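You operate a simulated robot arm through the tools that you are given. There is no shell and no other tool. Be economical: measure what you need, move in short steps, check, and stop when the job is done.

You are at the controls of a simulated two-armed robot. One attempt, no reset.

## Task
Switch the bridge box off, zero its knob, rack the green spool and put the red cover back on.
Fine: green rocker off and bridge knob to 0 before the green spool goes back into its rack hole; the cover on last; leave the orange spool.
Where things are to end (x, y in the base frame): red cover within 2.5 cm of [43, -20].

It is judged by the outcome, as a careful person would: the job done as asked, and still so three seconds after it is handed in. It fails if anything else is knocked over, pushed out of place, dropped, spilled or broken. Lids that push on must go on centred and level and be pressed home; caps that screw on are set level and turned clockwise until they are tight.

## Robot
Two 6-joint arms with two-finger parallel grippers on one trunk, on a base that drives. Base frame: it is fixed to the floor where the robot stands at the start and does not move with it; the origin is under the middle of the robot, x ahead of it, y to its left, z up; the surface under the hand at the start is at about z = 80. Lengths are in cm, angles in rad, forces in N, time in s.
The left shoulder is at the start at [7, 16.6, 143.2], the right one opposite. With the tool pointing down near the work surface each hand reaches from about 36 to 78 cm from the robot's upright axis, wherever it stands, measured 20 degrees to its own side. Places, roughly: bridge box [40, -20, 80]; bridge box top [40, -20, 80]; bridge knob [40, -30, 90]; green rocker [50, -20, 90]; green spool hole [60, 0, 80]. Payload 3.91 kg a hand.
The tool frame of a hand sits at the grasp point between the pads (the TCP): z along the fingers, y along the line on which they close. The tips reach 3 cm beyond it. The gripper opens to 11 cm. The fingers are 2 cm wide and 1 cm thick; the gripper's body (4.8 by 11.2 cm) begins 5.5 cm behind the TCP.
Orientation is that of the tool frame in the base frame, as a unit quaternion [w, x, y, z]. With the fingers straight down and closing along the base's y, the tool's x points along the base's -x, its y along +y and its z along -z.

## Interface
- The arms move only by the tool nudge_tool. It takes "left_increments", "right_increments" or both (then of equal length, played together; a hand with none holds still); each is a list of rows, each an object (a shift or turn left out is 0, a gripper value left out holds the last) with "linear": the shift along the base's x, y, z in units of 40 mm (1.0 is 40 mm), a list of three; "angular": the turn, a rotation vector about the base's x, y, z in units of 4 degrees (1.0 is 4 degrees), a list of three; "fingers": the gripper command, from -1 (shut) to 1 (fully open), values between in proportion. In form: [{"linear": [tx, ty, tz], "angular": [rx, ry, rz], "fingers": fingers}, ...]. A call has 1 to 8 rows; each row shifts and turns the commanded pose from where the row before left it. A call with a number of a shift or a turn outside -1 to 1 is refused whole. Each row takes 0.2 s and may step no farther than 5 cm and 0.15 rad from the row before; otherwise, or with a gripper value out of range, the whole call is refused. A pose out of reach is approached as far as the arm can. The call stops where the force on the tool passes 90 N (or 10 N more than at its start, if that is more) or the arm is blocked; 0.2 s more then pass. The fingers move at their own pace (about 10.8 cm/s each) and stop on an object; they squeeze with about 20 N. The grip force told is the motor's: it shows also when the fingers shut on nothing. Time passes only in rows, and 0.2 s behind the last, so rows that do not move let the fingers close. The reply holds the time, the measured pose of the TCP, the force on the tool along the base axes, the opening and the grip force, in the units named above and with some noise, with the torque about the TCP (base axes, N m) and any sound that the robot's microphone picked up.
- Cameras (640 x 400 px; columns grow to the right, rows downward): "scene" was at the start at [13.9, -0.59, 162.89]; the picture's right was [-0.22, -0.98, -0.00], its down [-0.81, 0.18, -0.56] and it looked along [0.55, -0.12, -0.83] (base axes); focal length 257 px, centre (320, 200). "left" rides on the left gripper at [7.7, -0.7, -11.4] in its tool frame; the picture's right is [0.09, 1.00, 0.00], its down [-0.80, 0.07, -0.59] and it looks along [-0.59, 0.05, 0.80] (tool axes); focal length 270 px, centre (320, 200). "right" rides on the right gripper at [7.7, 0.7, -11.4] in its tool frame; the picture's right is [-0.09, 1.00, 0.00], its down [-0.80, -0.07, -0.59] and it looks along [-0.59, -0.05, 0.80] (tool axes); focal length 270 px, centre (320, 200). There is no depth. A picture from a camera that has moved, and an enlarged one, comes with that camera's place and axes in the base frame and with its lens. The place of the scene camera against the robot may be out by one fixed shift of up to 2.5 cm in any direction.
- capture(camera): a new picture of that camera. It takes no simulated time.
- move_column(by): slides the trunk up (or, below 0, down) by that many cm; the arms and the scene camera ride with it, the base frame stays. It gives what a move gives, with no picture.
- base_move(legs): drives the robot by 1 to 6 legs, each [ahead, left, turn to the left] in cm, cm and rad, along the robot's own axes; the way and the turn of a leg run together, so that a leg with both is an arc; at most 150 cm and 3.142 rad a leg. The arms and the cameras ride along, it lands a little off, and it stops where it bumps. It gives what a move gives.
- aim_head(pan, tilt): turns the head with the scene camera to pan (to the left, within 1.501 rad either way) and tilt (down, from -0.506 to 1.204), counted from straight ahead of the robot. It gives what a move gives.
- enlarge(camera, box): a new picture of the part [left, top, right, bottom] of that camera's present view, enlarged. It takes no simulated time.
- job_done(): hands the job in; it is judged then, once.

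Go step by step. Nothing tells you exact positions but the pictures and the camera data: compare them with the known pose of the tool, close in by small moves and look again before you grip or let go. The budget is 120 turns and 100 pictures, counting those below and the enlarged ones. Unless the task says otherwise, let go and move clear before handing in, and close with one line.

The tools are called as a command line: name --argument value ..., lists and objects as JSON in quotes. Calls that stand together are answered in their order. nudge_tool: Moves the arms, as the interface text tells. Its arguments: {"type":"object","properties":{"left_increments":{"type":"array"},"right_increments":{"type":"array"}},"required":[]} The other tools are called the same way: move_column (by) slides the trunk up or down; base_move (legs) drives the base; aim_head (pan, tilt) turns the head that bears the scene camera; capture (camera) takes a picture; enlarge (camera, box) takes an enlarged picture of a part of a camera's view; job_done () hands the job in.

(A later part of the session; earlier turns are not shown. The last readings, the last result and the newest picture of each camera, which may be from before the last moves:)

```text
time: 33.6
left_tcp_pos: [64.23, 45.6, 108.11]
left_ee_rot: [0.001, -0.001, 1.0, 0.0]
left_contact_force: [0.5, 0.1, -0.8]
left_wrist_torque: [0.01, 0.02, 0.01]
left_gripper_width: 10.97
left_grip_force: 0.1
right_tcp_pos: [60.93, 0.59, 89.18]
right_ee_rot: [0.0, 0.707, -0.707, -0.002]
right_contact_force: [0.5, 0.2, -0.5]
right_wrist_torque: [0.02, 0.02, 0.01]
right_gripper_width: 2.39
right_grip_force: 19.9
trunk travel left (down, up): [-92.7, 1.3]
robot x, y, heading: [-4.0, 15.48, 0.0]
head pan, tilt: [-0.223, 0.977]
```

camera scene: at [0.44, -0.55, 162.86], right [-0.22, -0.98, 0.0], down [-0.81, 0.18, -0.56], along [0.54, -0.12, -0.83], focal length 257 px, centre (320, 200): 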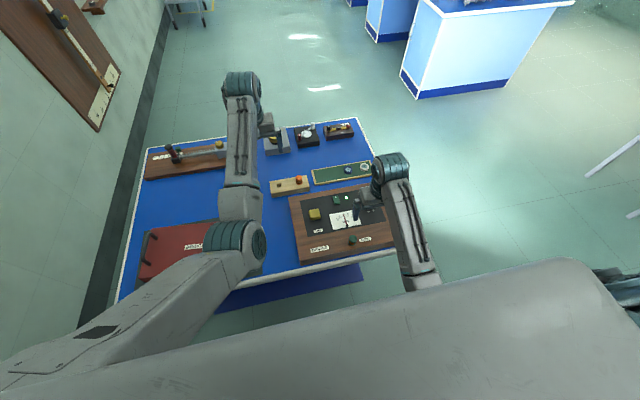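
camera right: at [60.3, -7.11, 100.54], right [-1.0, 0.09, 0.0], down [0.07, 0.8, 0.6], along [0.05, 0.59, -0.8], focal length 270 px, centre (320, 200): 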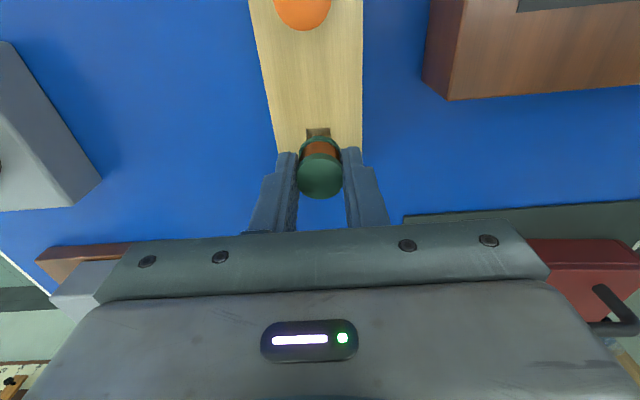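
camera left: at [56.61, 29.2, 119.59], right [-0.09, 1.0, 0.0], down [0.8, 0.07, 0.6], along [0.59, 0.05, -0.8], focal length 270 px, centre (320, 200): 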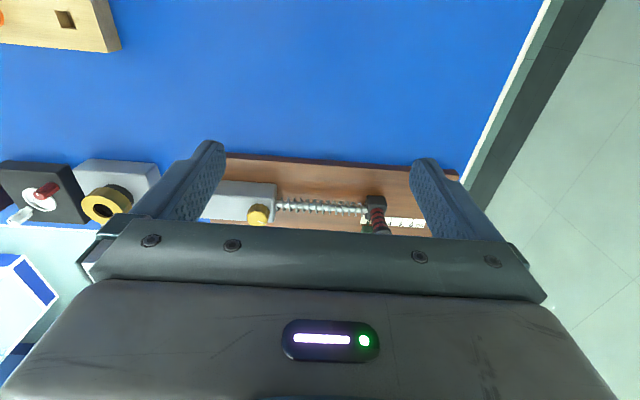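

The spool is about 0.1 cm short in x. I'll correct that and lower gently.

nudge_tool --right_increments '[{"linear": [0.028, 0, 0]}, {"linear": [0, 0, -0.15]}, {"linear": [0, 0, -0.1]}, {"linear": [0, 0, -0.1]}, {}]'

enlarge --camera "right" --box '[280, 110, 360, 170]'

```text
time: 34.8
left_tcp_pos: [64.1, 45.39, 108.0]
left_ee_rot: [0.001, -0.001, 1.0, 0.0]
left_contact_force: [0.1, 0.4, 0.2]
left_wrist_torque: [-0.01, 0.02, 0.01]
left_gripper_width: 11.0
left_grip_force: 0.2
right_tcp_pos: [61.05, 0.7, 87.97]
right_ee_rot: [0.001, -0.707, 0.707, 0.003]
right_contact_force: [0.8, -0.9, -1.1]
right_wrist_torque: [0.02, 0.0, -0.03]
right_gripper_width: 2.37
right_grip_force: 20.1
trunk travel left (down, up): [-92.7, 1.3]
robot x, y, heading: [-4.2, 15.56, 0.003]
head pan, tilt: [-0.223, 0.977]
```

```text
6.67 times, centred on (320, 140) of right
camera zoom: at [60.52, -7.1, 99.34], right [-1.0, 0.09, 0.0], down [0.07, 0.8, 0.6], along [0.05, 0.59, -0.8], focal length 1802 px, centre (320, 600)
```

zoom: 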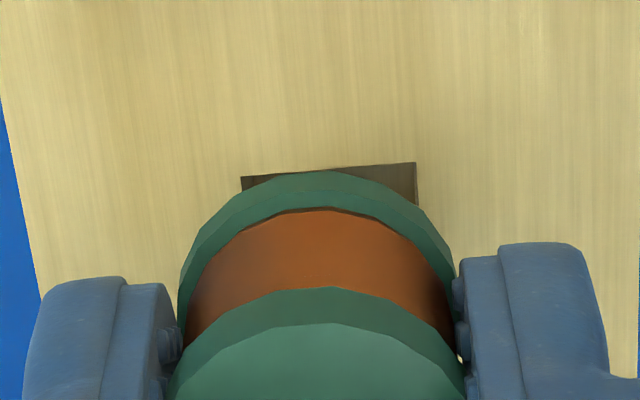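

No contact yet and the alignment is within 1 mm. Continuing down.

nudge_tool --right_increments '[{"linear": [-0.012, 0, -0.1]}, {"linear": [0, 0, -0.1]}, {"linear": [0, 0, -0.05]}, {}]'

```text
time: 35.8
left_tcp_pos: [64.24, 45.62, 107.99]
left_ee_rot: [0.001, -0.001, 1.0, 0.0]
left_contact_force: [0.3, 0.0, 0.3]
left_wrist_torque: [-0.01, 0.02, -0.02]
left_gripper_width: 11.01
left_grip_force: 0.1
right_tcp_pos: [60.99, 0.62, 86.97]
right_ee_rot: [0.0, -0.707, 0.707, 0.002]
right_contact_force: [0.3, 0.4, 0.0]
right_wrist_torque: [0.0, 0.0, -0.02]
right_gripper_width: 2.38
right_grip_force: 19.4
trunk travel left (down, up): [-92.7, 1.3]
robot x, y, heading: [-3.77, 16.09, -0.002]
head pan, tilt: [-0.223, 0.977]
```

nudge_tool --right_increments '[{"linear": [0, 0, -0.06]}, {"linear": [0, 0, -0.05]}, {}]'

enlarge --camera "right" --box '[280, 110, 360, 170]'

```text
time: 36.6
left_tcp_pos: [64.17, 45.65, 107.95]
left_ee_rot: [0.002, -0.001, 1.0, -0.001]
left_contact_force: [0.0, -0.2, 1.1]
left_wrist_torque: [-0.02, 0.03, 0.01]
left_gripper_width: 11.02
left_grip_force: 0.0
right_tcp_pos: [60.88, 0.59, 86.38]
right_ee_rot: [0.001, -0.707, 0.707, 0.002]
right_contact_force: [0.0, 0.5, 1.2]
right_wrist_torque: [0.0, -0.05, 0.0]
right_gripper_width: 2.4
right_grip_force: 19.9
trunk travel left (down, up): [-92.7, 1.3]
robot x, y, heading: [-4.19, 15.45, -0.002]
head pan, tilt: [-0.223, 0.977]
```

```text
6.67 times, centred on (320, 140) of right
camera zoom: at [60.32, -7.09, 97.85], right [-1.0, 0.09, 0.0], down [0.07, 0.8, 0.6], along [0.05, 0.59, -0.8], focal length 1802 px, centre (320, 600)
```

zoom: 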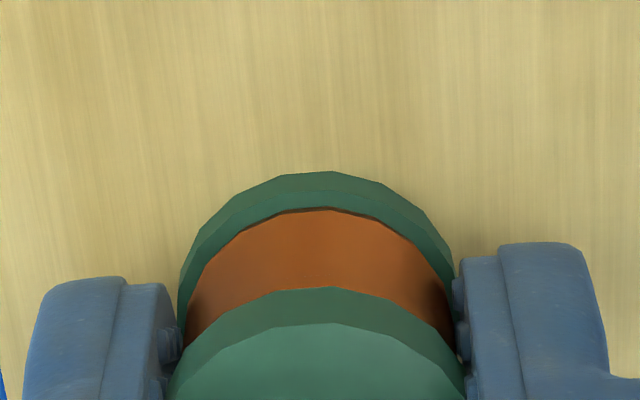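

nudge_tool --right_increments '[{"linear": [0, 0, -0.04]}, {"linear": [0, 0, -0.04]}, {}]'

```text
time: 37.4
left_tcp_pos: [63.99, 45.62, 108.23]
left_ee_rot: [0.002, -0.001, 1.0, 0.0]
left_contact_force: [0.2, -0.9, -0.7]
left_wrist_torque: [0.03, -0.02, 0.0]
left_gripper_width: 11.02
left_grip_force: 0.1
right_tcp_pos: [60.85, 0.7, 86.44]
right_ee_rot: [0.002, -0.707, 0.707, 0.001]
right_contact_force: [-0.7, -1.5, 17.0]
right_wrist_torque: [0.06, 0.05, 0.05]
right_gripper_width: 2.38
right_grip_force: 19.5
trunk travel left (down, up): [-92.7, 1.3]
robot x, y, heading: [-4.2, 15.68, 0.001]
head pan, tilt: [-0.223, 0.977]
```

The contact force came at the expected seating height. I'll release and rise to check.

nudge_tool --right_increments '[{"linear": [0, 0, 0.06]}, {"fingers": -0.5}, {"fingers": -0.2}, {"linear": [0, 0, 0.5]}, {"linear": [0, 0, 0.8]}, {"linear": [0, 0, 0.8]}, {}]'

capture --camera "right"

enlarge --camera "right" --box '[260, 20, 380, 160]'

```text
time: 39.0
left_tcp_pos: [64.19, 45.6, 108.04]
left_ee_rot: [0.001, -0.001, 1.0, 0.0]
left_contact_force: [0.2, 0.0, 0.0]
left_wrist_torque: [0.0, -0.01, 0.0]
left_gripper_width: 10.97
left_grip_force: 0.0
right_tcp_pos: [61.1, 0.62, 94.99]
right_ee_rot: [0.0, 0.707, -0.707, -0.003]
right_contact_force: [0.2, -0.6, -0.2]
right_wrist_torque: [0.03, -0.04, 0.0]
right_gripper_width: 4.43
right_grip_force: 0.1
trunk travel left (down, up): [-92.7, 1.3]
robot x, y, heading: [-3.91, 16.08, 0.005]
head pan, tilt: [-0.223, 0.977]
```

```text
64 pictures are left
camera right: at [60.53, -7.03, 106.46], right [-1.0, 0.09, 0.0], down [0.07, 0.8, 0.6], along [0.05, 0.59, -0.8], focal length 270 px, centre (320, 200)
```

right: 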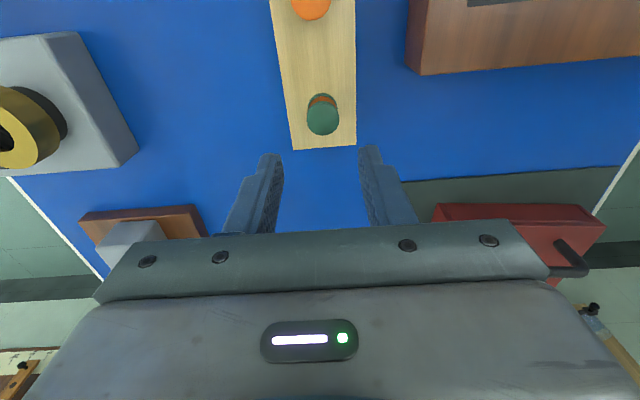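

```text
2.86 times, centred on (320, 90) of right
camera zoom: at [60.53, -7.03, 106.46], right [-1.0, 0.09, 0.0], down [0.07, 0.8, 0.6], along [0.05, 0.59, -0.8], focal length 772 px, centre (320, 514)
```

zoom: 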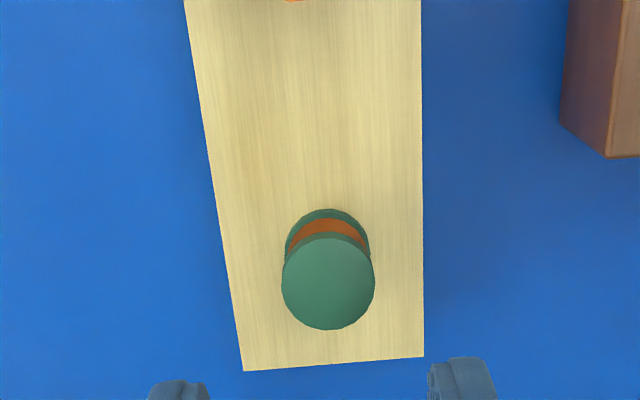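

The green spool is seated. Now the cover: I'll raise the right hand and turn it back so the fingers close along y.

nudge_tool --right_increments '[{"linear": [0, 0, 0.8], "angular": [0, 0, -1]}, {"linear": [-0.5, -0.3, 0.5], "angular": [0, 0, -1]}, {"linear": [-0.5, -0.3, 0], "angular": [0, 0, -1]}, {"linear": [-0.3, 0, 0], "angular": [0, 0, -1]}, {"angular": [0, 0, -1]}, {"angular": [0, 0, -1]}, {"angular": [0, 0, -1]}, {"angular": [0, 0, -1]}]'

nudge_tool --right_increments '[{"angular": [0, 0, -1]}, {"angular": [0, 0, -1]}, {"angular": [0, 0, -1]}, {"angular": [0, 0, -1]}, {"angular": [0, 0, -1]}, {"angular": [0, 0, -1]}, {"angular": [0, 0, -1]}, {"angular": [0, 0, -1]}]'

nudge_tool --right_increments '[{"angular": [0, 0, -1]}, {"angular": [0, 0, -1]}, {"angular": [0, 0, -1]}, {"angular": [0, 0, -1]}, {"angular": [0, 0, -1]}, {"angular": [0, 0, -1]}, {"angular": [0, 0, -0.5], "fingers": 1}, {}]'

capture --camera "scene"

```text
time: 40.8
left_tcp_pos: [64.27, 45.53, 108.11]
left_ee_rot: [0.001, -0.001, 1.0, 0.0]
left_contact_force: [0.0, -0.9, 0.3]
left_wrist_torque: [-0.02, 0.02, 0.01]
left_gripper_width: 10.99
left_grip_force: 0.2
right_tcp_pos: [55.93, -1.76, 100.16]
right_ee_rot: [0.001, -0.484, 0.875, 0.002]
right_contact_force: [-0.4, 0.0, -0.2]
right_wrist_torque: [0.01, 0.04, -0.02]
right_gripper_width: 4.4
right_grip_force: 0.0
trunk travel left (down, up): [-92.7, 1.3]
robot x, y, heading: [-4.11, 15.56, 0.001]
head pan, tilt: [-0.223, 0.977]
```

```text
time: 42.6
left_tcp_pos: [64.23, 45.55, 108.08]
left_ee_rot: [0.0, -0.001, 1.0, 0.0]
left_contact_force: [-0.4, 1.5, 0.2]
left_wrist_torque: [-0.01, -0.01, 0.01]
left_gripper_width: 10.98
left_grip_force: 0.0
right_tcp_pos: [55.79, -1.77, 100.08]
right_ee_rot: [0.001, -0.224, 0.975, 0.002]
right_contact_force: [0.2, -0.8, 0.4]
right_wrist_torque: [0.02, -0.01, 0.0]
right_gripper_width: 4.41
right_grip_force: 0.1
trunk travel left (down, up): [-92.7, 1.3]
robot x, y, heading: [-4.2, 15.8, 0.002]
head pan, tilt: [-0.223, 0.977]
```

```text
time: 44.4
left_tcp_pos: [64.2, 45.66, 108.03]
left_ee_rot: [0.002, -0.001, 1.0, -0.001]
left_contact_force: [-0.1, -0.3, -0.6]
left_wrist_torque: [-0.01, 0.02, -0.05]
left_gripper_width: 11.0
left_grip_force: 0.1
right_tcp_pos: [55.82, -1.86, 100.2]
right_ee_rot: [0.002, 0.001, 1.0, 0.001]
right_contact_force: [-0.3, -0.4, -0.1]
right_wrist_torque: [-0.04, 0.03, -0.01]
right_gripper_width: 11.0
right_grip_force: 0.0
trunk travel left (down, up): [-92.7, 1.3]
robot x, y, heading: [-3.99, 15.63, 0.002]
head pan, tilt: [-0.223, 0.977]
```

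```text
62 pictures are left
camera scene: at [9.8, 15.04, 162.89], right [-0.22, -0.98, 0.0], down [-0.81, 0.18, -0.56], along [0.55, -0.12, -0.83], focal length 257 px, centre (320, 200)
```

scene: 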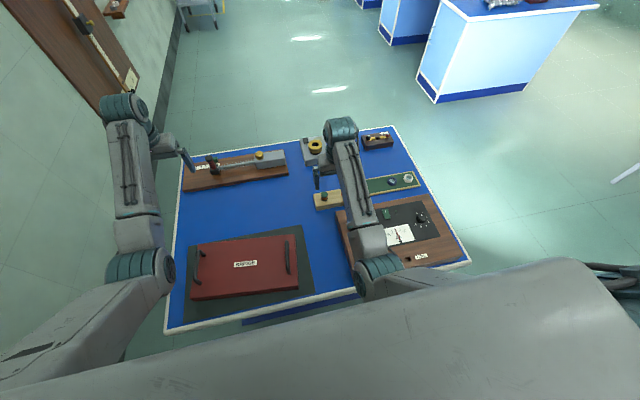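

The cover is clear now, centred at roughly (40,31). I'll drive so it sits centred between the two arms.

base_move --legs '[[-17, 0, 0], [0, 15, 0]]'

nudge_tool --left_increments '[{"linear": [-0.9, -0.9, 0]}, {"linear": [-0.9, -0.9, 0]}, {"linear": [0, -0.5, 0]}, {}]'

capture --camera "left"

capture --camera "right"

capture --camera "scene"

```text
time: 46.8
left_tcp_pos: [47.1, 59.9, 108.17]
left_ee_rot: [0.001, -0.001, 1.0, 0.001]
left_contact_force: [0.3, -0.2, 0.5]
left_wrist_torque: [0.01, -0.03, -0.06]
left_gripper_width: 11.0
left_grip_force: 0.0
right_tcp_pos: [38.4, 12.57, 100.06]
right_ee_rot: [0.002, 0.002, 1.0, 0.003]
right_contact_force: [0.8, -0.3, -0.1]
right_wrist_torque: [0.01, 0.02, 0.0]
right_gripper_width: 10.97
right_grip_force: 0.1
trunk travel left (down, up): [-92.7, 1.3]
robot x, y, heading: [-21.33, 30.58, -0.002]
head pan, tilt: [-0.223, 0.977]
```

```text
refused: row 1 steps farther than a row can; nothing moved
```

```text
61 pictures are left
camera left: at [39.22, 59.33, 119.72], right [-0.09, 1.0, 0.0], down [0.8, 0.07, 0.6], along [0.59, 0.05, -0.8], focal length 270 px, centre (320, 200)
```

left: 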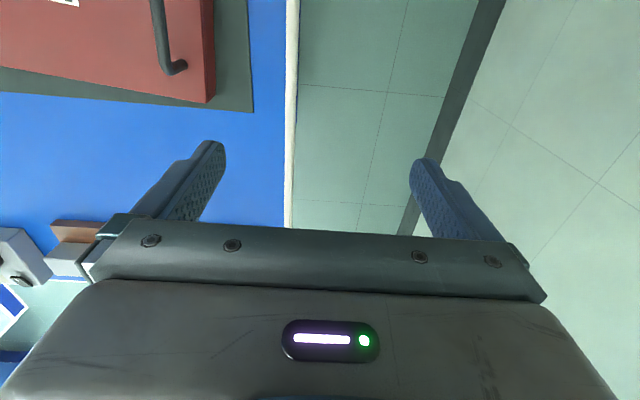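

```text
60 pictures are left
camera right: at [30.76, 13.25, 111.51], right [0.09, 1.0, 0.0], down [0.8, -0.08, 0.6], along [0.6, -0.05, -0.8], focal length 270 px, centre (320, 200)
```

right: 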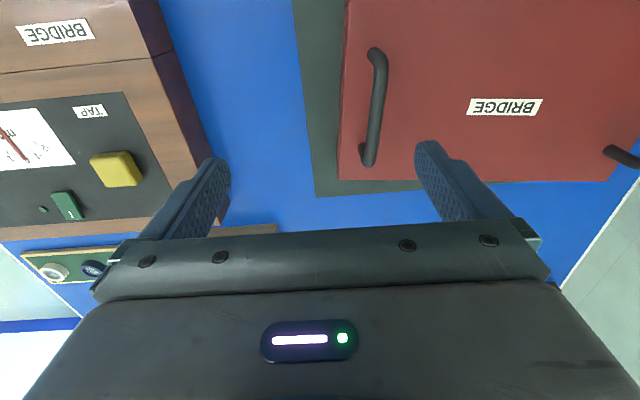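

```text
59 pictures are left
camera scene: at [-7.54, 29.38, 162.9], right [-0.22, -0.98, 0.0], down [-0.81, 0.18, -0.56], along [0.55, -0.12, -0.83], focal length 257 px, centre (320, 200)
```

scene: 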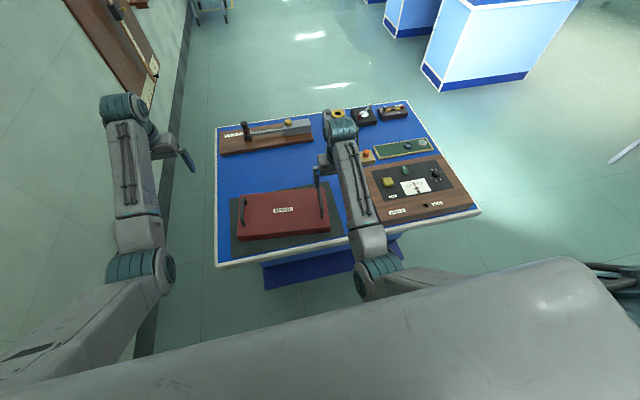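

I have the handles in view. The right one is a bar along x near (39,17), and the cover is yawed a few degrees clockwise. I'll put both hands above the handles and look again.

nudge_tool --left_increments '[{"linear": [-0.5, -0.8, 0]}, {"linear": [-0.5, -0.8, -0.3]}, {"linear": [-0.5, -0.8, -0.4]}, {"linear": [-0.5, -0.7, -0.4]}, {"linear": [0, 0, -0.3]}, {}]' --right_increments '[{"linear": [0, 0.6, 0]}, {"linear": [0, 0.5, 0]}, {}, {}, {}, {}]'

capture --camera "left"

capture --camera "right"

```text
time: 48.2
left_tcp_pos: [40.28, 47.84, 100.83]
left_ee_rot: [0.001, 0.0, 1.0, 0.0]
left_contact_force: [-0.2, 0.0, -0.5]
left_wrist_torque: [0.0, -0.03, 0.02]
left_gripper_width: 11.02
left_grip_force: 0.0
left hand out of reach, approached as far as the arm can: row 1, 2
right_tcp_pos: [38.52, 17.21, 100.18]
right_ee_rot: [0.002, 0.002, 1.0, 0.001]
right_contact_force: [0.6, 0.3, 0.5]
right_wrist_torque: [0.0, 0.0, 0.0]
right_gripper_width: 10.99
right_grip_force: 0.1
trunk travel left (down, up): [-92.7, 1.3]
robot x, y, heading: [-21.36, 30.65, -0.0]
head pan, tilt: [-0.223, 0.977]
```

```text
58 pictures are left
camera left: at [32.56, 47.28, 112.47], right [-0.09, 1.0, 0.0], down [0.8, 0.07, 0.6], along [0.59, 0.05, -0.8], focal length 270 px, centre (320, 200)
```

left: 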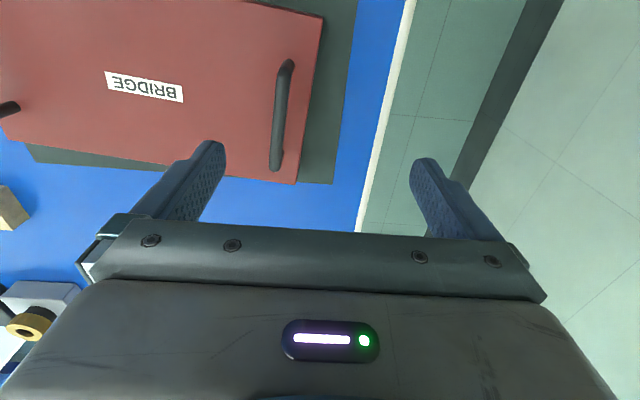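

```text
57 pictures are left
camera right: at [30.81, 17.96, 111.49], right [0.09, 1.0, 0.0], down [0.8, -0.07, 0.6], along [0.59, -0.05, -0.8], focal length 270 px, centre (320, 200)
```

right: 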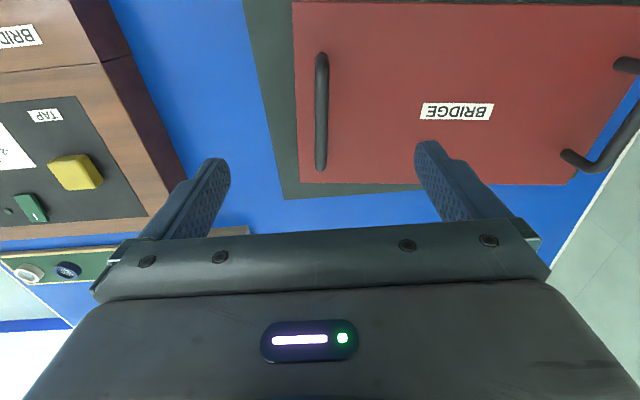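

The cover measures about 32 × 17.6 cm, centred near (40.7,30.8) and yawed about -5°. Its handle bars are near (39.1,17.4) and (41.2,44.4) at z ≈ 88. I'll descend both hands part way, aligned with the bars.

nudge_tool --left_increments '[{"linear": [0.1, -0.4, -0.3], "angular": [0, 0, -0.6]}, {"linear": [0.1, -0.4, -0.5], "angular": [0, 0, -0.6]}, {"linear": [0, -0.05, -0.5]}, {"linear": [0, 0, -0.4]}, {}]' --right_increments '[{"linear": [0.1, 0, -0.3], "angular": [0, 0, -0.6]}, {"linear": [0.05, 0.05, -0.5], "angular": [0, 0, -0.6]}, {"linear": [0, 0, -0.5]}, {"linear": [0, 0, -0.25]}, {}]'

capture --camera "left"

capture --camera "right"

```text
time: 49.4
left_tcp_pos: [41.17, 44.18, 94.06]
left_ee_rot: [0.001, 0.042, 0.999, 0.0]
left_contact_force: [0.5, 0.0, 0.1]
left_wrist_torque: [0.0, -0.01, 0.0]
left_gripper_width: 11.0
left_grip_force: 0.1
right_tcp_pos: [39.18, 17.48, 93.93]
right_ee_rot: [0.002, 0.044, 0.999, 0.001]
right_contact_force: [0.8, 0.2, 0.5]
right_wrist_torque: [0.01, 0.04, -0.01]
right_gripper_width: 10.99
right_grip_force: 0.2
trunk travel left (down, up): [-92.7, 1.3]
robot x, y, heading: [-21.31, 30.26, 0.001]
head pan, tilt: [-0.223, 0.977]
```

```text
56 pictures are left
camera left: at [33.3, 44.34, 105.68], right [0.0, 1.0, 0.0], down [0.8, 0.0, 0.6], along [0.6, 0.0, -0.8], focal length 270 px, centre (320, 200)
```

left: 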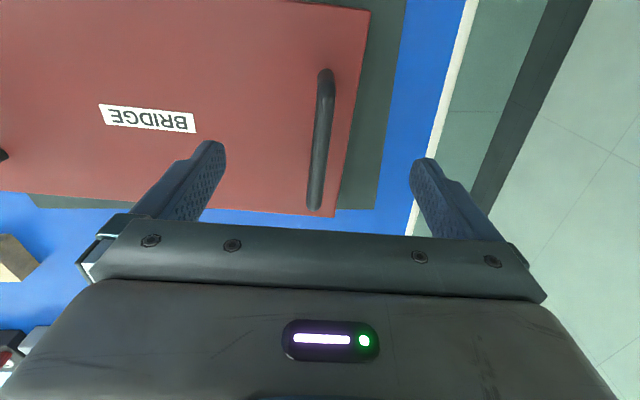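

```text
55 pictures are left
camera right: at [31.56, 18.8, 105.3], right [0.17, 0.98, 0.0], down [0.79, -0.14, 0.6], along [0.59, -0.1, -0.8], focal length 270 px, centre (320, 200)
```

right: 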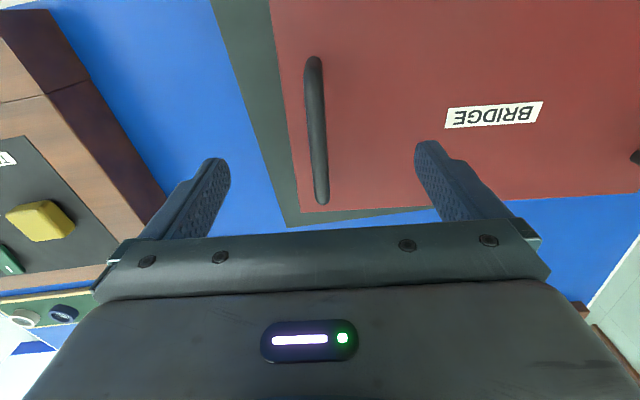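

The handles triangulate to (39.5,17.4) and (42.2,44.3) with the bars at z ≈ 87.7, which fits the cover centre of (40.9,30.8). I'll align both hands and lower around the bars.

nudge_tool --left_increments '[{"linear": [0.25, 0.02, 0], "fingers": 0}, {"linear": [0, 0, -0.5]}, {"linear": [0, 0, -0.4]}, {"linear": [0, 0, -0.2]}, {}]' --right_increments '[{"linear": [0.09, -0.02, 0], "fingers": 0}, {"linear": [0, 0, -0.5]}, {"linear": [0, 0, -0.4]}, {"linear": [0, 0, -0.2]}, {}]'

capture --camera "left"

capture --camera "right"

```text
time: 50.6
left_tcp_pos: [42.14, 44.4, 89.74]
left_ee_rot: [0.001, 0.042, 0.999, 0.0]
left_contact_force: [-0.2, 0.7, 0.2]
left_wrist_torque: [-0.01, 0.0, 0.01]
left_gripper_width: 5.51
left_grip_force: 0.1
right_tcp_pos: [39.53, 17.42, 89.53]
right_ee_rot: [0.001, 0.043, 0.999, 0.001]
right_contact_force: [-0.1, 0.2, -0.2]
right_wrist_torque: [0.0, 0.01, 0.02]
right_gripper_width: 5.49
right_grip_force: 0.1
trunk travel left (down, up): [-92.7, 1.3]
robot x, y, heading: [-21.57, 30.26, 0.003]
head pan, tilt: [-0.223, 0.977]
```

```text
54 pictures are left
camera left: at [34.33, 44.48, 101.25], right [0.0, 1.0, 0.0], down [0.8, 0.0, 0.6], along [0.6, 0.0, -0.8], focal length 270 px, centre (320, 200)
```

left: 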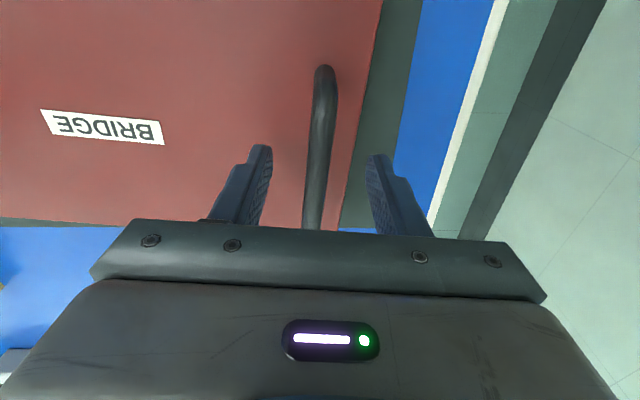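

```text
53 pictures are left
camera right: at [31.95, 18.68, 100.94], right [0.17, 0.98, 0.0], down [0.79, -0.14, 0.6], along [0.59, -0.1, -0.8], focal length 270 px, centre (320, 200)
```

right: 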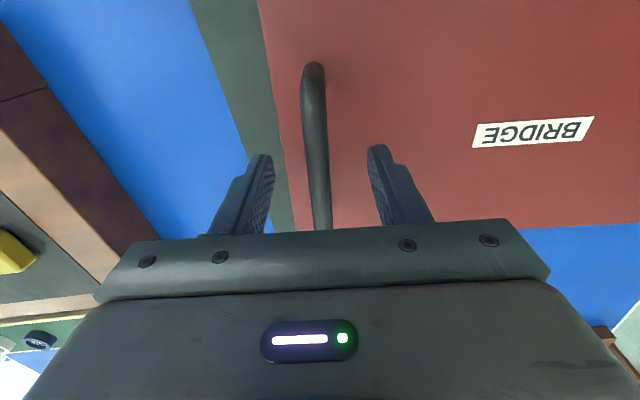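

Both bars are between the fingers. I'll lower about 1 cm more and close both grippers.

nudge_tool --left_increments '[{"linear": [0, 0, -0.18]}, {"linear": [0, 0, -0.1]}, {}, {"fingers": -1}, {"fingers": -1}, {"fingers": -1}, {"fingers": -1}]' --right_increments '[{"linear": [0, 0, -0.15]}, {"linear": [0, 0, -0.08]}, {}, {"fingers": -1}, {"fingers": -1}, {"fingers": -1}, {"fingers": -1}]'

capture --camera "left"

capture --camera "right"

```text
time: 52.2
left_tcp_pos: [42.16, 44.12, 88.62]
left_ee_rot: [0.001, 0.043, 0.999, -0.001]
left_contact_force: [-3.4, -11.1, 1.6]
left_wrist_torque: [-0.01, 0.0, -0.37]
left_gripper_width: 1.16
left_grip_force: 20.5
right_tcp_pos: [39.44, 17.29, 88.57]
right_ee_rot: [0.002, 0.045, 0.999, 0.002]
right_contact_force: [2.7, 10.1, 0.2]
right_wrist_torque: [-0.04, -0.03, -0.4]
right_gripper_width: 1.17
right_grip_force: 20.2
trunk travel left (down, up): [-92.7, 1.3]
robot x, y, heading: [-21.3, 30.4, 0.001]
head pan, tilt: [-0.223, 0.977]
```

```text
52 pictures are left
camera left: at [34.31, 44.36, 100.24], right [0.0, 1.0, 0.0], down [0.8, 0.0, 0.6], along [0.6, 0.0, -0.8], focal length 270 px, centre (320, 200)
```

left: 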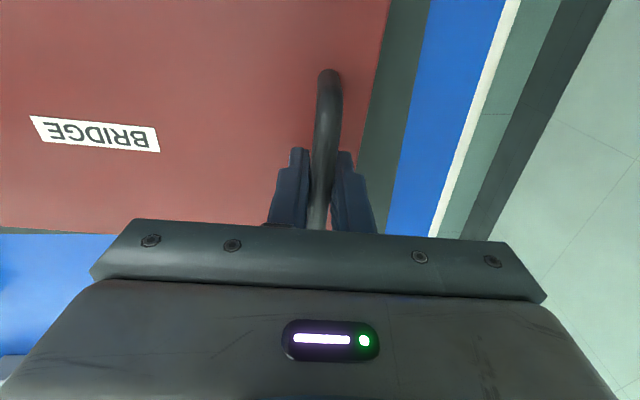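

```text
51 pictures are left
camera right: at [31.94, 18.66, 99.94], right [0.17, 0.98, 0.0], down [0.79, -0.14, 0.6], along [0.59, -0.1, -0.8], focal length 270 px, centre (320, 200)
```

right: 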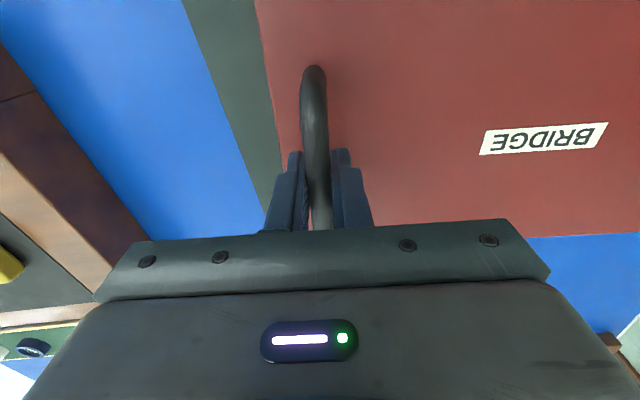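

Both bars are gripped at 1.16 cm. I'll lift both hands together.

nudge_tool --left_increments '[{"linear": [0, 0, 0.15]}, {"linear": [0, 0, 0.25]}, {"linear": [0, 0, 0.4]}, {"linear": [0, 0, 0.5]}, {"linear": [0, 0, 0.5]}, {"linear": [0, 0, 0.5]}, {"linear": [0, 0, 0.5]}, {"linear": [0, 0, 0.3]}]' --right_increments '[{"linear": [0, 0, 0.15]}, {"linear": [0, 0, 0.25]}, {"linear": [0, 0, 0.4]}, {"linear": [0, 0, 0.5]}, {"linear": [0, 0, 0.5]}, {"linear": [0, 0, 0.5]}, {"linear": [0, 0, 0.5]}, {"linear": [0, 0, 0.3]}]'

capture --camera "scene"

```text
time: 54.0
left_tcp_pos: [42.0, 44.31, 101.01]
left_ee_rot: [0.0, 0.042, 0.999, -0.001]
left_contact_force: [-5.5, -34.5, -2.6]
left_wrist_torque: [0.03, 0.0, -0.32]
left_gripper_width: 1.19
left_grip_force: 20.2
right_tcp_pos: [39.48, 17.43, 101.03]
right_ee_rot: [0.001, 0.042, 0.999, 0.003]
right_contact_force: [5.0, 33.7, -4.0]
right_wrist_torque: [-0.02, 0.0, -0.31]
right_gripper_width: 1.2
right_grip_force: 19.9
trunk travel left (down, up): [-92.7, 1.3]
robot x, y, heading: [-21.06, 30.37, 0.0]
head pan, tilt: [-0.223, 0.977]
```

```text
50 pictures are left
camera scene: at [-7.34, 29.72, 162.88], right [-0.22, -0.98, 0.0], down [-0.81, 0.18, -0.56], along [0.54, -0.12, -0.83], focal length 257 px, centre (320, 200)
```

scene: 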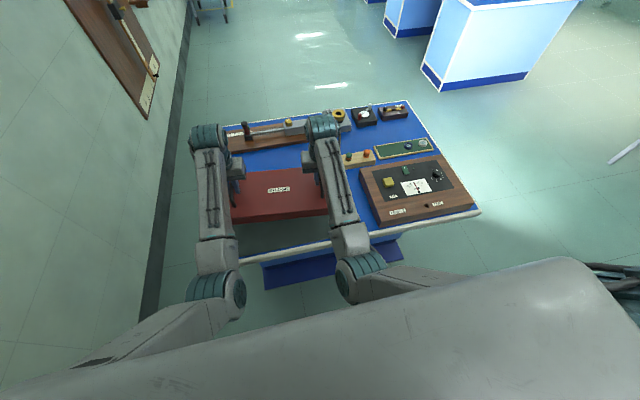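

The cover is up and level. I measure the panel and box centre at about (43.4,-19.8) with yaw ≈ 0. I'll first turn the cover about +5.5° with both hands, then drive the base right.

nudge_tool --left_increments '[{"linear": [-0.081, 0, 0], "angular": [0, 0, 0.344]}, {"linear": [-0.081, 0, 0], "angular": [0, 0, 0.344]}, {"linear": [-0.081, 0, 0], "angular": [0, 0, 0.344]}, {"linear": [-0.081, 0, 0], "angular": [0, 0, 0.344]}, {}]' --right_increments '[{"linear": [0.081, 0, 0], "angular": [0, 0, 0.344]}, {"linear": [0.081, 0, 0], "angular": [0, 0, 0.344]}, {"linear": [0.081, 0, 0], "angular": [0, 0, 0.344]}, {"linear": [0.081, 0, 0], "angular": [0, 0, 0.344]}, {}]'

base_move --legs '[[2.5, -50.5, 0]]'

capture --camera "scene"

```text
time: 55.2
left_tcp_pos: [40.81, 44.38, 101.0]
left_ee_rot: [0.001, -0.007, 1.0, -0.002]
left_contact_force: [-3.2, -29.8, -2.9]
left_wrist_torque: [0.02, -0.05, -0.36]
left_gripper_width: 1.19
left_grip_force: 20.2
right_tcp_pos: [40.64, 17.38, 100.87]
right_ee_rot: [0.001, -0.006, 1.0, 0.002]
right_contact_force: [2.4, 30.2, -2.1]
right_wrist_torque: [-0.07, 0.12, -0.41]
right_gripper_width: 1.18
right_grip_force: 20.1
trunk travel left (down, up): [-92.7, 1.3]
robot x, y, heading: [-20.93, 30.2, 0.001]
head pan, tilt: [-0.223, 0.977]
```

```text
time: 58.1
left_tcp_pos: [43.25, -5.49, 101.0]
left_ee_rot: [0.0, -0.006, 1.0, -0.001]
left_contact_force: [-3.5, -30.6, -2.8]
left_wrist_torque: [0.0, -0.04, -0.38]
left_gripper_width: 1.17
left_grip_force: 19.4
right_tcp_pos: [43.13, -32.26, 100.99]
right_ee_rot: [0.001, -0.006, 1.0, 0.001]
right_contact_force: [3.5, 30.5, -3.3]
right_wrist_torque: [-0.04, -0.02, -0.39]
right_gripper_width: 1.21
right_grip_force: 20.3
trunk travel left (down, up): [-92.7, 1.3]
robot x, y, heading: [-18.68, -19.81, -0.001]
head pan, tilt: [-0.223, 0.977]
```

```text
49 pictures are left
camera scene: at [-4.9, -20.0, 162.88], right [-0.22, -0.98, 0.0], down [-0.81, 0.18, -0.56], along [0.55, -0.12, -0.83], focal length 257 px, centre (320, 200)
```

scene: 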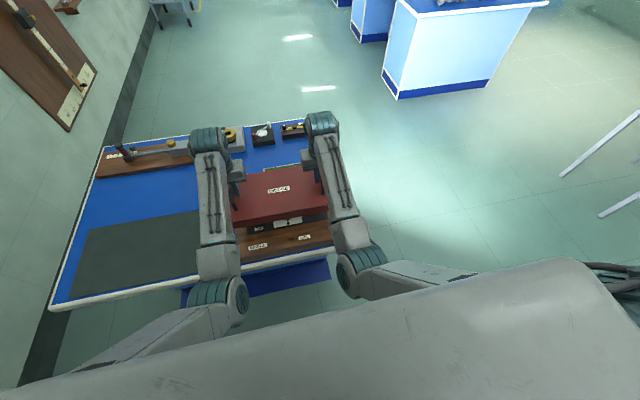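

The handle midpoint is at (43.2,-18.9). I'll check the cover against the box edges from the wrist cameras.

capture --camera "left"

capture --camera "right"

enlarge --camera "scene" --box '[200, 150, 360, 280]'

```text
48 pictures are left
camera left: at [35.42, -5.92, 112.57], right [-0.1, 0.99, 0.0], down [0.8, 0.08, 0.6], along [0.59, 0.06, -0.8], focal length 270 px, centre (320, 200)
```

left: 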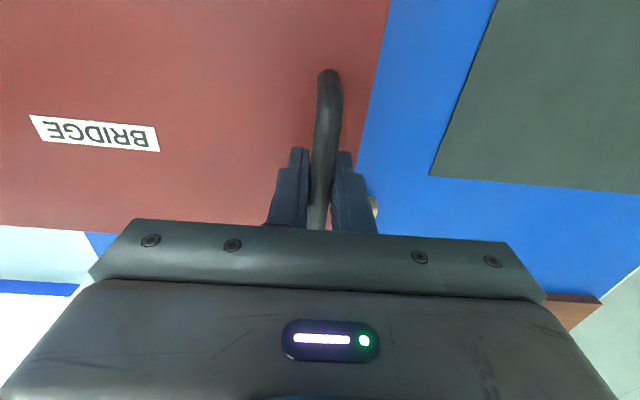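

```text
47 pictures are left
camera right: at [35.48, -31.77, 112.33], right [0.08, 1.0, 0.0], down [0.8, -0.06, 0.6], along [0.59, -0.04, -0.8], focal length 270 px, centre (320, 200)
```

right: 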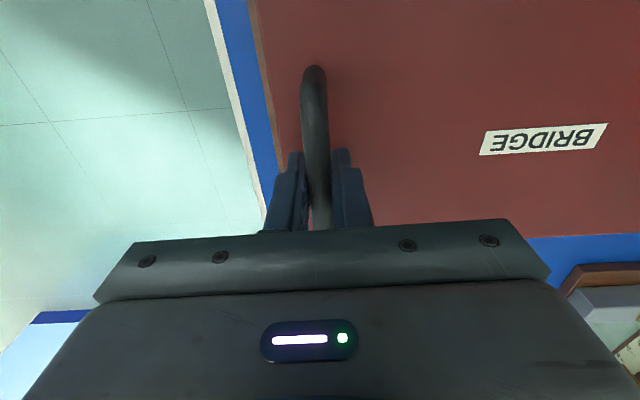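

```text
3.08 times, centred on (280, 215) of scene
camera zoom: at [-4.9, -20.0, 162.88], right [-0.22, -0.98, 0.0], down [-0.81, 0.18, -0.56], along [0.55, -0.12, -0.83], focal length 790 px, centre (443, 154)
```

zoom: 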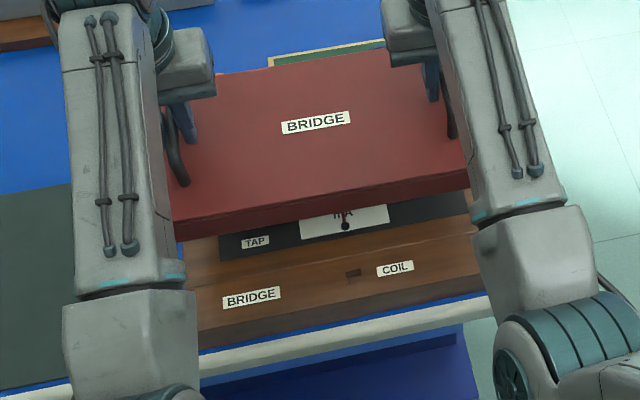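

The cover centre reads about (43.1,-18.75) with yaw ≈ 0, so I need about -1.1 cm in y and a little +x. I'll shift both hands together, start lowering, then recheck.

nudge_tool --left_increments '[{"linear": [0.02, -0.15, 0]}, {"linear": [0.02, -0.14, 0]}, {"linear": [0, 0, -0.4]}, {"linear": [0, 0, -0.4]}, {"linear": [0, 0, -0.3]}, {}]' --right_increments '[{"linear": [0.02, -0.13, 0]}, {"linear": [0.02, -0.12, 0]}, {"linear": [0, 0, -0.4]}, {"linear": [0, 0, -0.4]}, {"linear": [0, 0, -0.3]}, {}]'

enlarge --camera "scene" --box '[200, 150, 360, 280]'

capture --camera "right"

capture --camera "left"

```text
time: 59.5
left_tcp_pos: [43.52, -6.52, 96.55]
left_ee_rot: [0.001, -0.006, 1.0, -0.001]
left_contact_force: [-2.9, -0.5, -2.0]
left_wrist_torque: [-0.01, 0.11, -0.43]
left_gripper_width: 1.2
left_grip_force: 19.6
right_tcp_pos: [43.39, -33.48, 96.66]
right_ee_rot: [0.001, -0.006, 1.0, 0.002]
right_contact_force: [3.5, 0.0, -3.0]
right_wrist_torque: [0.0, -0.09, -0.39]
right_gripper_width: 1.17
right_grip_force: 20.3
trunk travel left (down, up): [-92.7, 1.3]
robot x, y, heading: [-18.79, -19.33, -0.001]
head pan, tilt: [-0.223, 0.977]
```

```text
3.08 times, centred on (280, 215) of scene
camera zoom: at [-4.9, -20.18, 162.88], right [-0.22, -0.98, 0.0], down [-0.81, 0.18, -0.56], along [0.55, -0.12, -0.83], focal length 790 px, centre (443, 154)
```

zoom: 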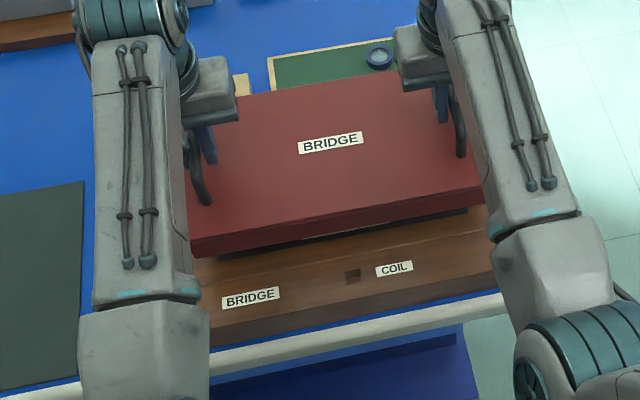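

```text
44 pictures are left
camera right: at [35.75, -32.9, 108.05], right [0.08, 1.0, 0.0], down [0.8, -0.06, 0.6], along [0.59, -0.04, -0.8], focal length 270 px, centre (320, 200)
```

right: 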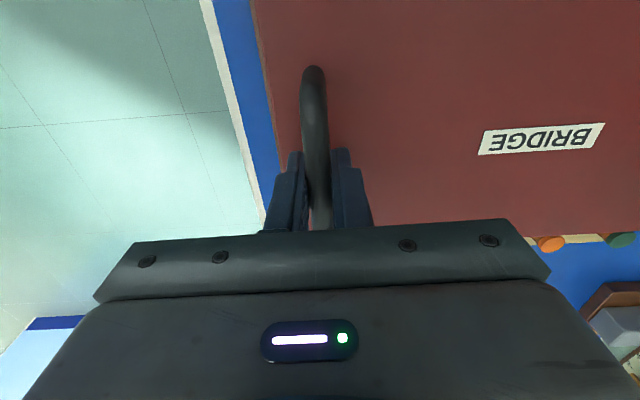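

```text
43 pictures are left
camera left: at [35.72, -7.1, 108.12], right [-0.1, 0.99, 0.0], down [0.8, 0.08, 0.59], along [0.59, 0.06, -0.8], focal length 270 px, centre (320, 200)
```

left: 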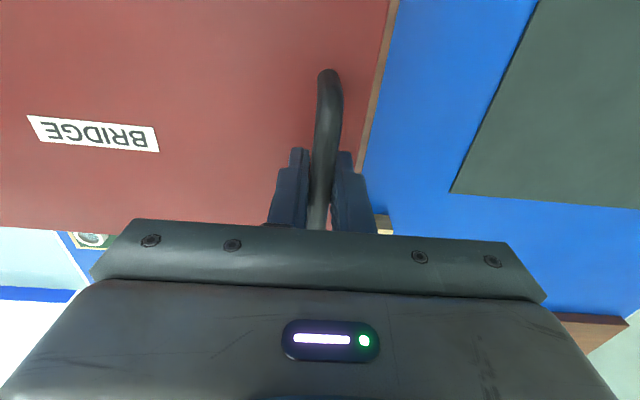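

The stress is gone and equal wood strips show on both sides, so the cover is centred in y. I'll lower another 2 cm and check front to back.

nudge_tool --left_increments '[{"linear": [0, 0, -0.25]}, {"linear": [0, 0, -0.25]}, {}]' --right_increments '[{"linear": [0, 0, -0.26]}, {"linear": [0, 0, -0.26]}, {}]'

enlarge --camera "scene" --box '[230, 150, 350, 250]'

```text
time: 60.4
left_tcp_pos: [43.35, -6.58, 94.5]
left_ee_rot: [0.001, -0.008, 1.0, 0.0]
left_contact_force: [-3.5, 6.1, -2.7]
left_wrist_torque: [-0.02, -0.03, -0.41]
left_gripper_width: 1.16
left_grip_force: 20.0
right_tcp_pos: [43.29, -33.65, 94.49]
right_ee_rot: [0.002, -0.006, 1.0, 0.0]
right_contact_force: [2.1, -7.3, -3.1]
right_wrist_torque: [-0.01, 0.02, -0.39]
right_gripper_width: 1.19
right_grip_force: 20.2
trunk travel left (down, up): [-92.7, 1.3]
robot x, y, heading: [-18.8, -19.92, -0.003]
head pan, tilt: [-0.223, 0.977]
```

```text
4.00 times, centred on (290, 200) of scene
camera zoom: at [-4.91, -20.18, 162.88], right [-0.22, -0.98, 0.0], down [-0.81, 0.18, -0.56], along [0.55, -0.12, -0.83], focal length 1027 px, centre (440, 200)
```

zoom: 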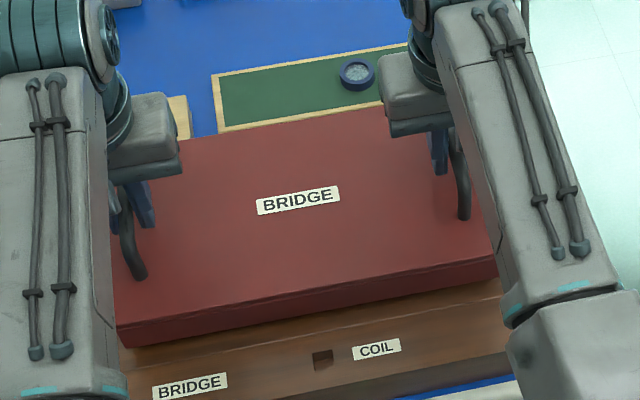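

The cover's front edge runs parallel to the box's seam. I'll lower slowly until it contacts.

nudge_tool --left_increments '[{"linear": [0, 0, -0.1]}, {"linear": [0, 0, -0.1]}, {"linear": [0, 0, -0.1]}, {"linear": [0, 0, -0.06]}, {}]' --right_increments '[{"linear": [0, 0, -0.1]}, {"linear": [0, 0, -0.1]}, {"linear": [0, 0, -0.1]}, {"linear": [0, 0, -0.06]}, {}]'

enlarge --camera "scene" --box '[230, 150, 350, 250]'

```text
time: 61.5
left_tcp_pos: [43.29, -6.61, 93.26]
left_ee_rot: [0.003, -0.007, 1.0, -0.001]
left_contact_force: [0.0, 17.3, 5.3]
left_wrist_torque: [0.02, 0.39, -0.4]
left_gripper_width: 1.17
left_grip_force: 20.3
right_tcp_pos: [43.23, -33.61, 93.13]
right_ee_rot: [0.002, -0.005, 1.0, 0.0]
right_contact_force: [4.2, -17.3, -0.3]
right_wrist_torque: [0.0, 0.25, -0.38]
right_gripper_width: 1.17
right_grip_force: 20.2
trunk travel left (down, up): [-92.7, 1.3]
robot x, y, heading: [-19.02, -19.51, -0.004]
head pan, tilt: [-0.223, 0.977]
```

```text
4.00 times, centred on (290, 200) of scene
camera zoom: at [-5.01, -20.21, 162.91], right [-0.22, -0.98, 0.0], down [-0.81, 0.18, -0.56], along [0.55, -0.12, -0.83], focal length 1027 px, centre (440, 200)
```

zoom: 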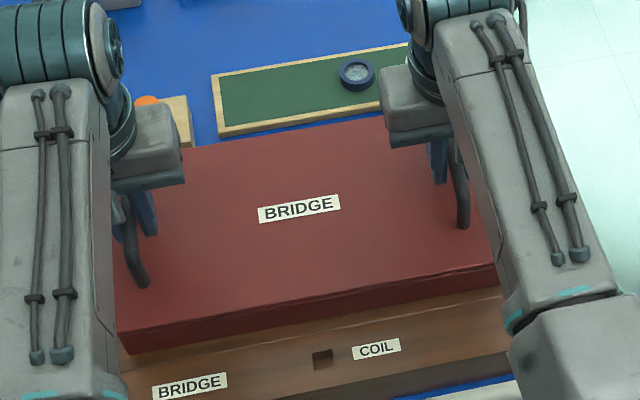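

There's light contact at TCP z ≈ 93.2. I'll lower in tiny steps to see whether it settles.

nudge_tool --left_increments '[{"linear": [0, 0, -0.05]}, {"linear": [0, 0, -0.05]}, {}]' --right_increments '[{"linear": [0, 0, -0.05]}, {"linear": [0, 0, -0.05]}, {}]'

capture --camera "left"

capture --camera "right"

```text
time: 62.4
left_tcp_pos: [43.1, -6.53, 92.92]
left_ee_rot: [0.004, -0.006, 1.0, -0.001]
left_contact_force: [8.3, 20.9, 20.5]
left_wrist_torque: [0.03, 0.11, -0.41]
left_gripper_width: 1.19
left_grip_force: 20.2
right_tcp_pos: [43.34, -33.6, 93.06]
right_ee_rot: [0.005, -0.005, 1.0, 0.001]
right_contact_force: [5.0, -22.4, 19.8]
right_wrist_torque: [-0.06, -0.12, -0.38]
right_gripper_width: 1.2
right_grip_force: 19.7
trunk travel left (down, up): [-92.7, 1.3]
robot x, y, heading: [-19.06, -19.83, 0.006]
head pan, tilt: [-0.223, 0.977]
```

```text
40 pictures are left
camera left: at [35.36, -7.2, 104.63], right [-0.1, 0.99, 0.0], down [0.8, 0.08, 0.6], along [0.6, 0.06, -0.8], focal length 270 px, centre (320, 200)
```

left: 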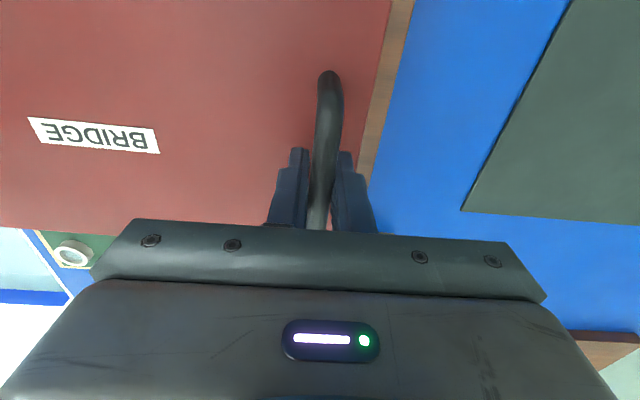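

```text
39 pictures are left
camera right: at [35.48, -32.95, 104.46], right [0.08, 1.0, 0.0], down [0.8, -0.06, 0.6], along [0.6, -0.04, -0.8], focal length 270 px, centre (320, 200)
```

right: 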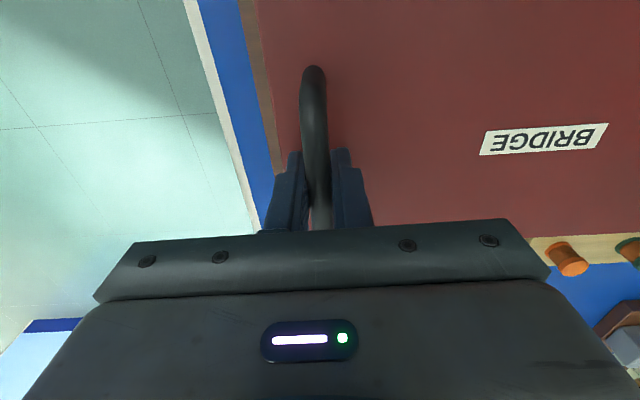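

Both sides read about 20 N at z ≈ 93.0, which matches the cover rim resting on the box top. I'll look closely for any gap.

enlarge --camera "scene" --box '[250, 205, 310, 245]'

enlarge --camera "left" --box '[320, 0, 440, 180]'

enlarge --camera "right" --box '[210, 0, 330, 180]'

```text
10.00 times, centred on (280, 225) of scene
camera zoom: at [-5.46, -20.23, 162.96], right [-0.22, -0.98, 0.0], down [-0.81, 0.18, -0.56], along [0.55, -0.12, -0.83], focal length 2568 px, centre (720, -50)
```

zoom: 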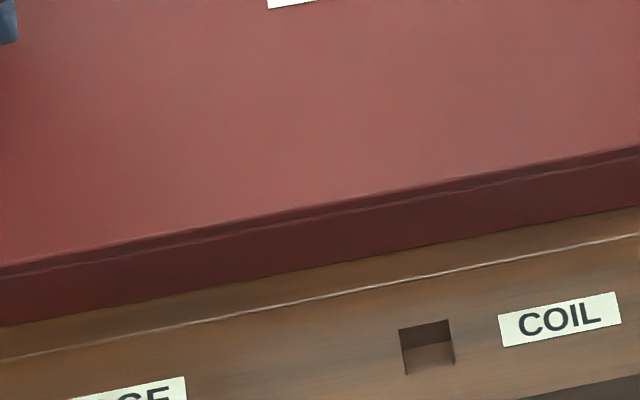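

```text
2.22 times, centred on (380, 90) of left
camera zoom: at [35.36, -7.2, 104.63], right [-0.1, 0.99, 0.0], down [0.8, 0.08, 0.6], along [0.6, 0.06, -0.8], focal length 601 px, centre (187, 444)
```

zoom: 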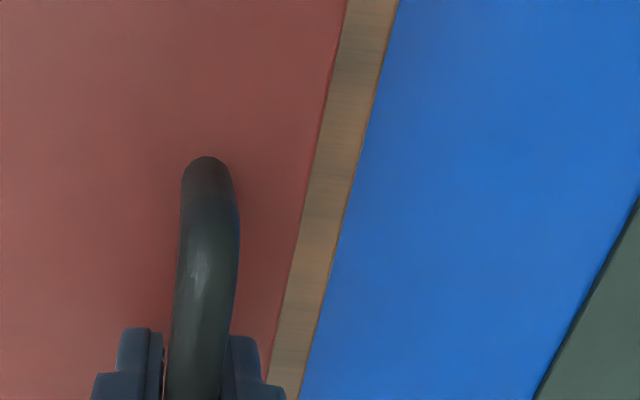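

```text
2.22 times, centred on (270, 90) of right
camera zoom: at [35.48, -32.95, 104.46], right [0.08, 1.0, 0.0], down [0.8, -0.06, 0.6], along [0.6, -0.04, -0.8], focal length 601 px, centre (431, 444)
```

zoom: 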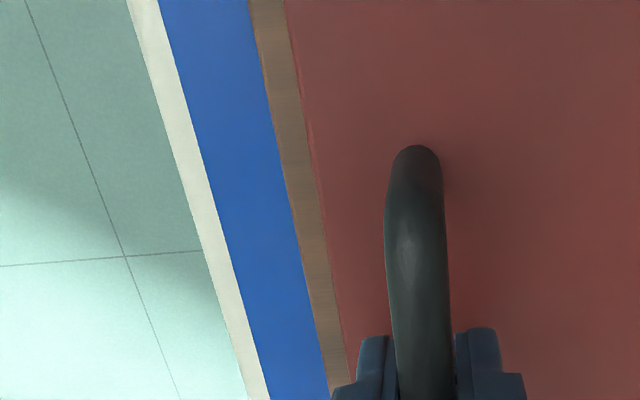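

The margins are even: front 1.1, rear about 1.3, and the sides within 0.2 cm of equal. No gap shows under the rim. I'll press down evenly to seat it.

nudge_tool --left_increments '[{"linear": [0, 0.03, -0.06]}, {"linear": [0, 0, -0.06]}, {"linear": [0, 0, -0.06]}, {}]' --right_increments '[{"linear": [0, -0.02, -0.06]}, {"linear": [0, 0, -0.06]}, {"linear": [0, 0, -0.06]}, {}]'

```text
time: 63.4
left_tcp_pos: [43.07, -6.63, 92.51]
left_ee_rot: [0.003, -0.006, 1.0, -0.001]
left_contact_force: [0.5, 5.3, 19.7]
left_wrist_torque: [-0.07, 0.04, -0.43]
left_gripper_width: 1.19
left_grip_force: 20.0
right_tcp_pos: [42.91, -33.59, 92.1]
right_ee_rot: [0.003, -0.007, 1.0, 0.002]
right_contact_force: [5.0, -9.5, 20.9]
right_wrist_torque: [-0.1, 0.06, -0.33]
right_gripper_width: 1.19
right_grip_force: 19.5
trunk travel left (down, up): [-92.7, 1.3]
robot x, y, heading: [-18.76, -19.77, 0.002]
head pan, tilt: [-0.223, 0.977]
```

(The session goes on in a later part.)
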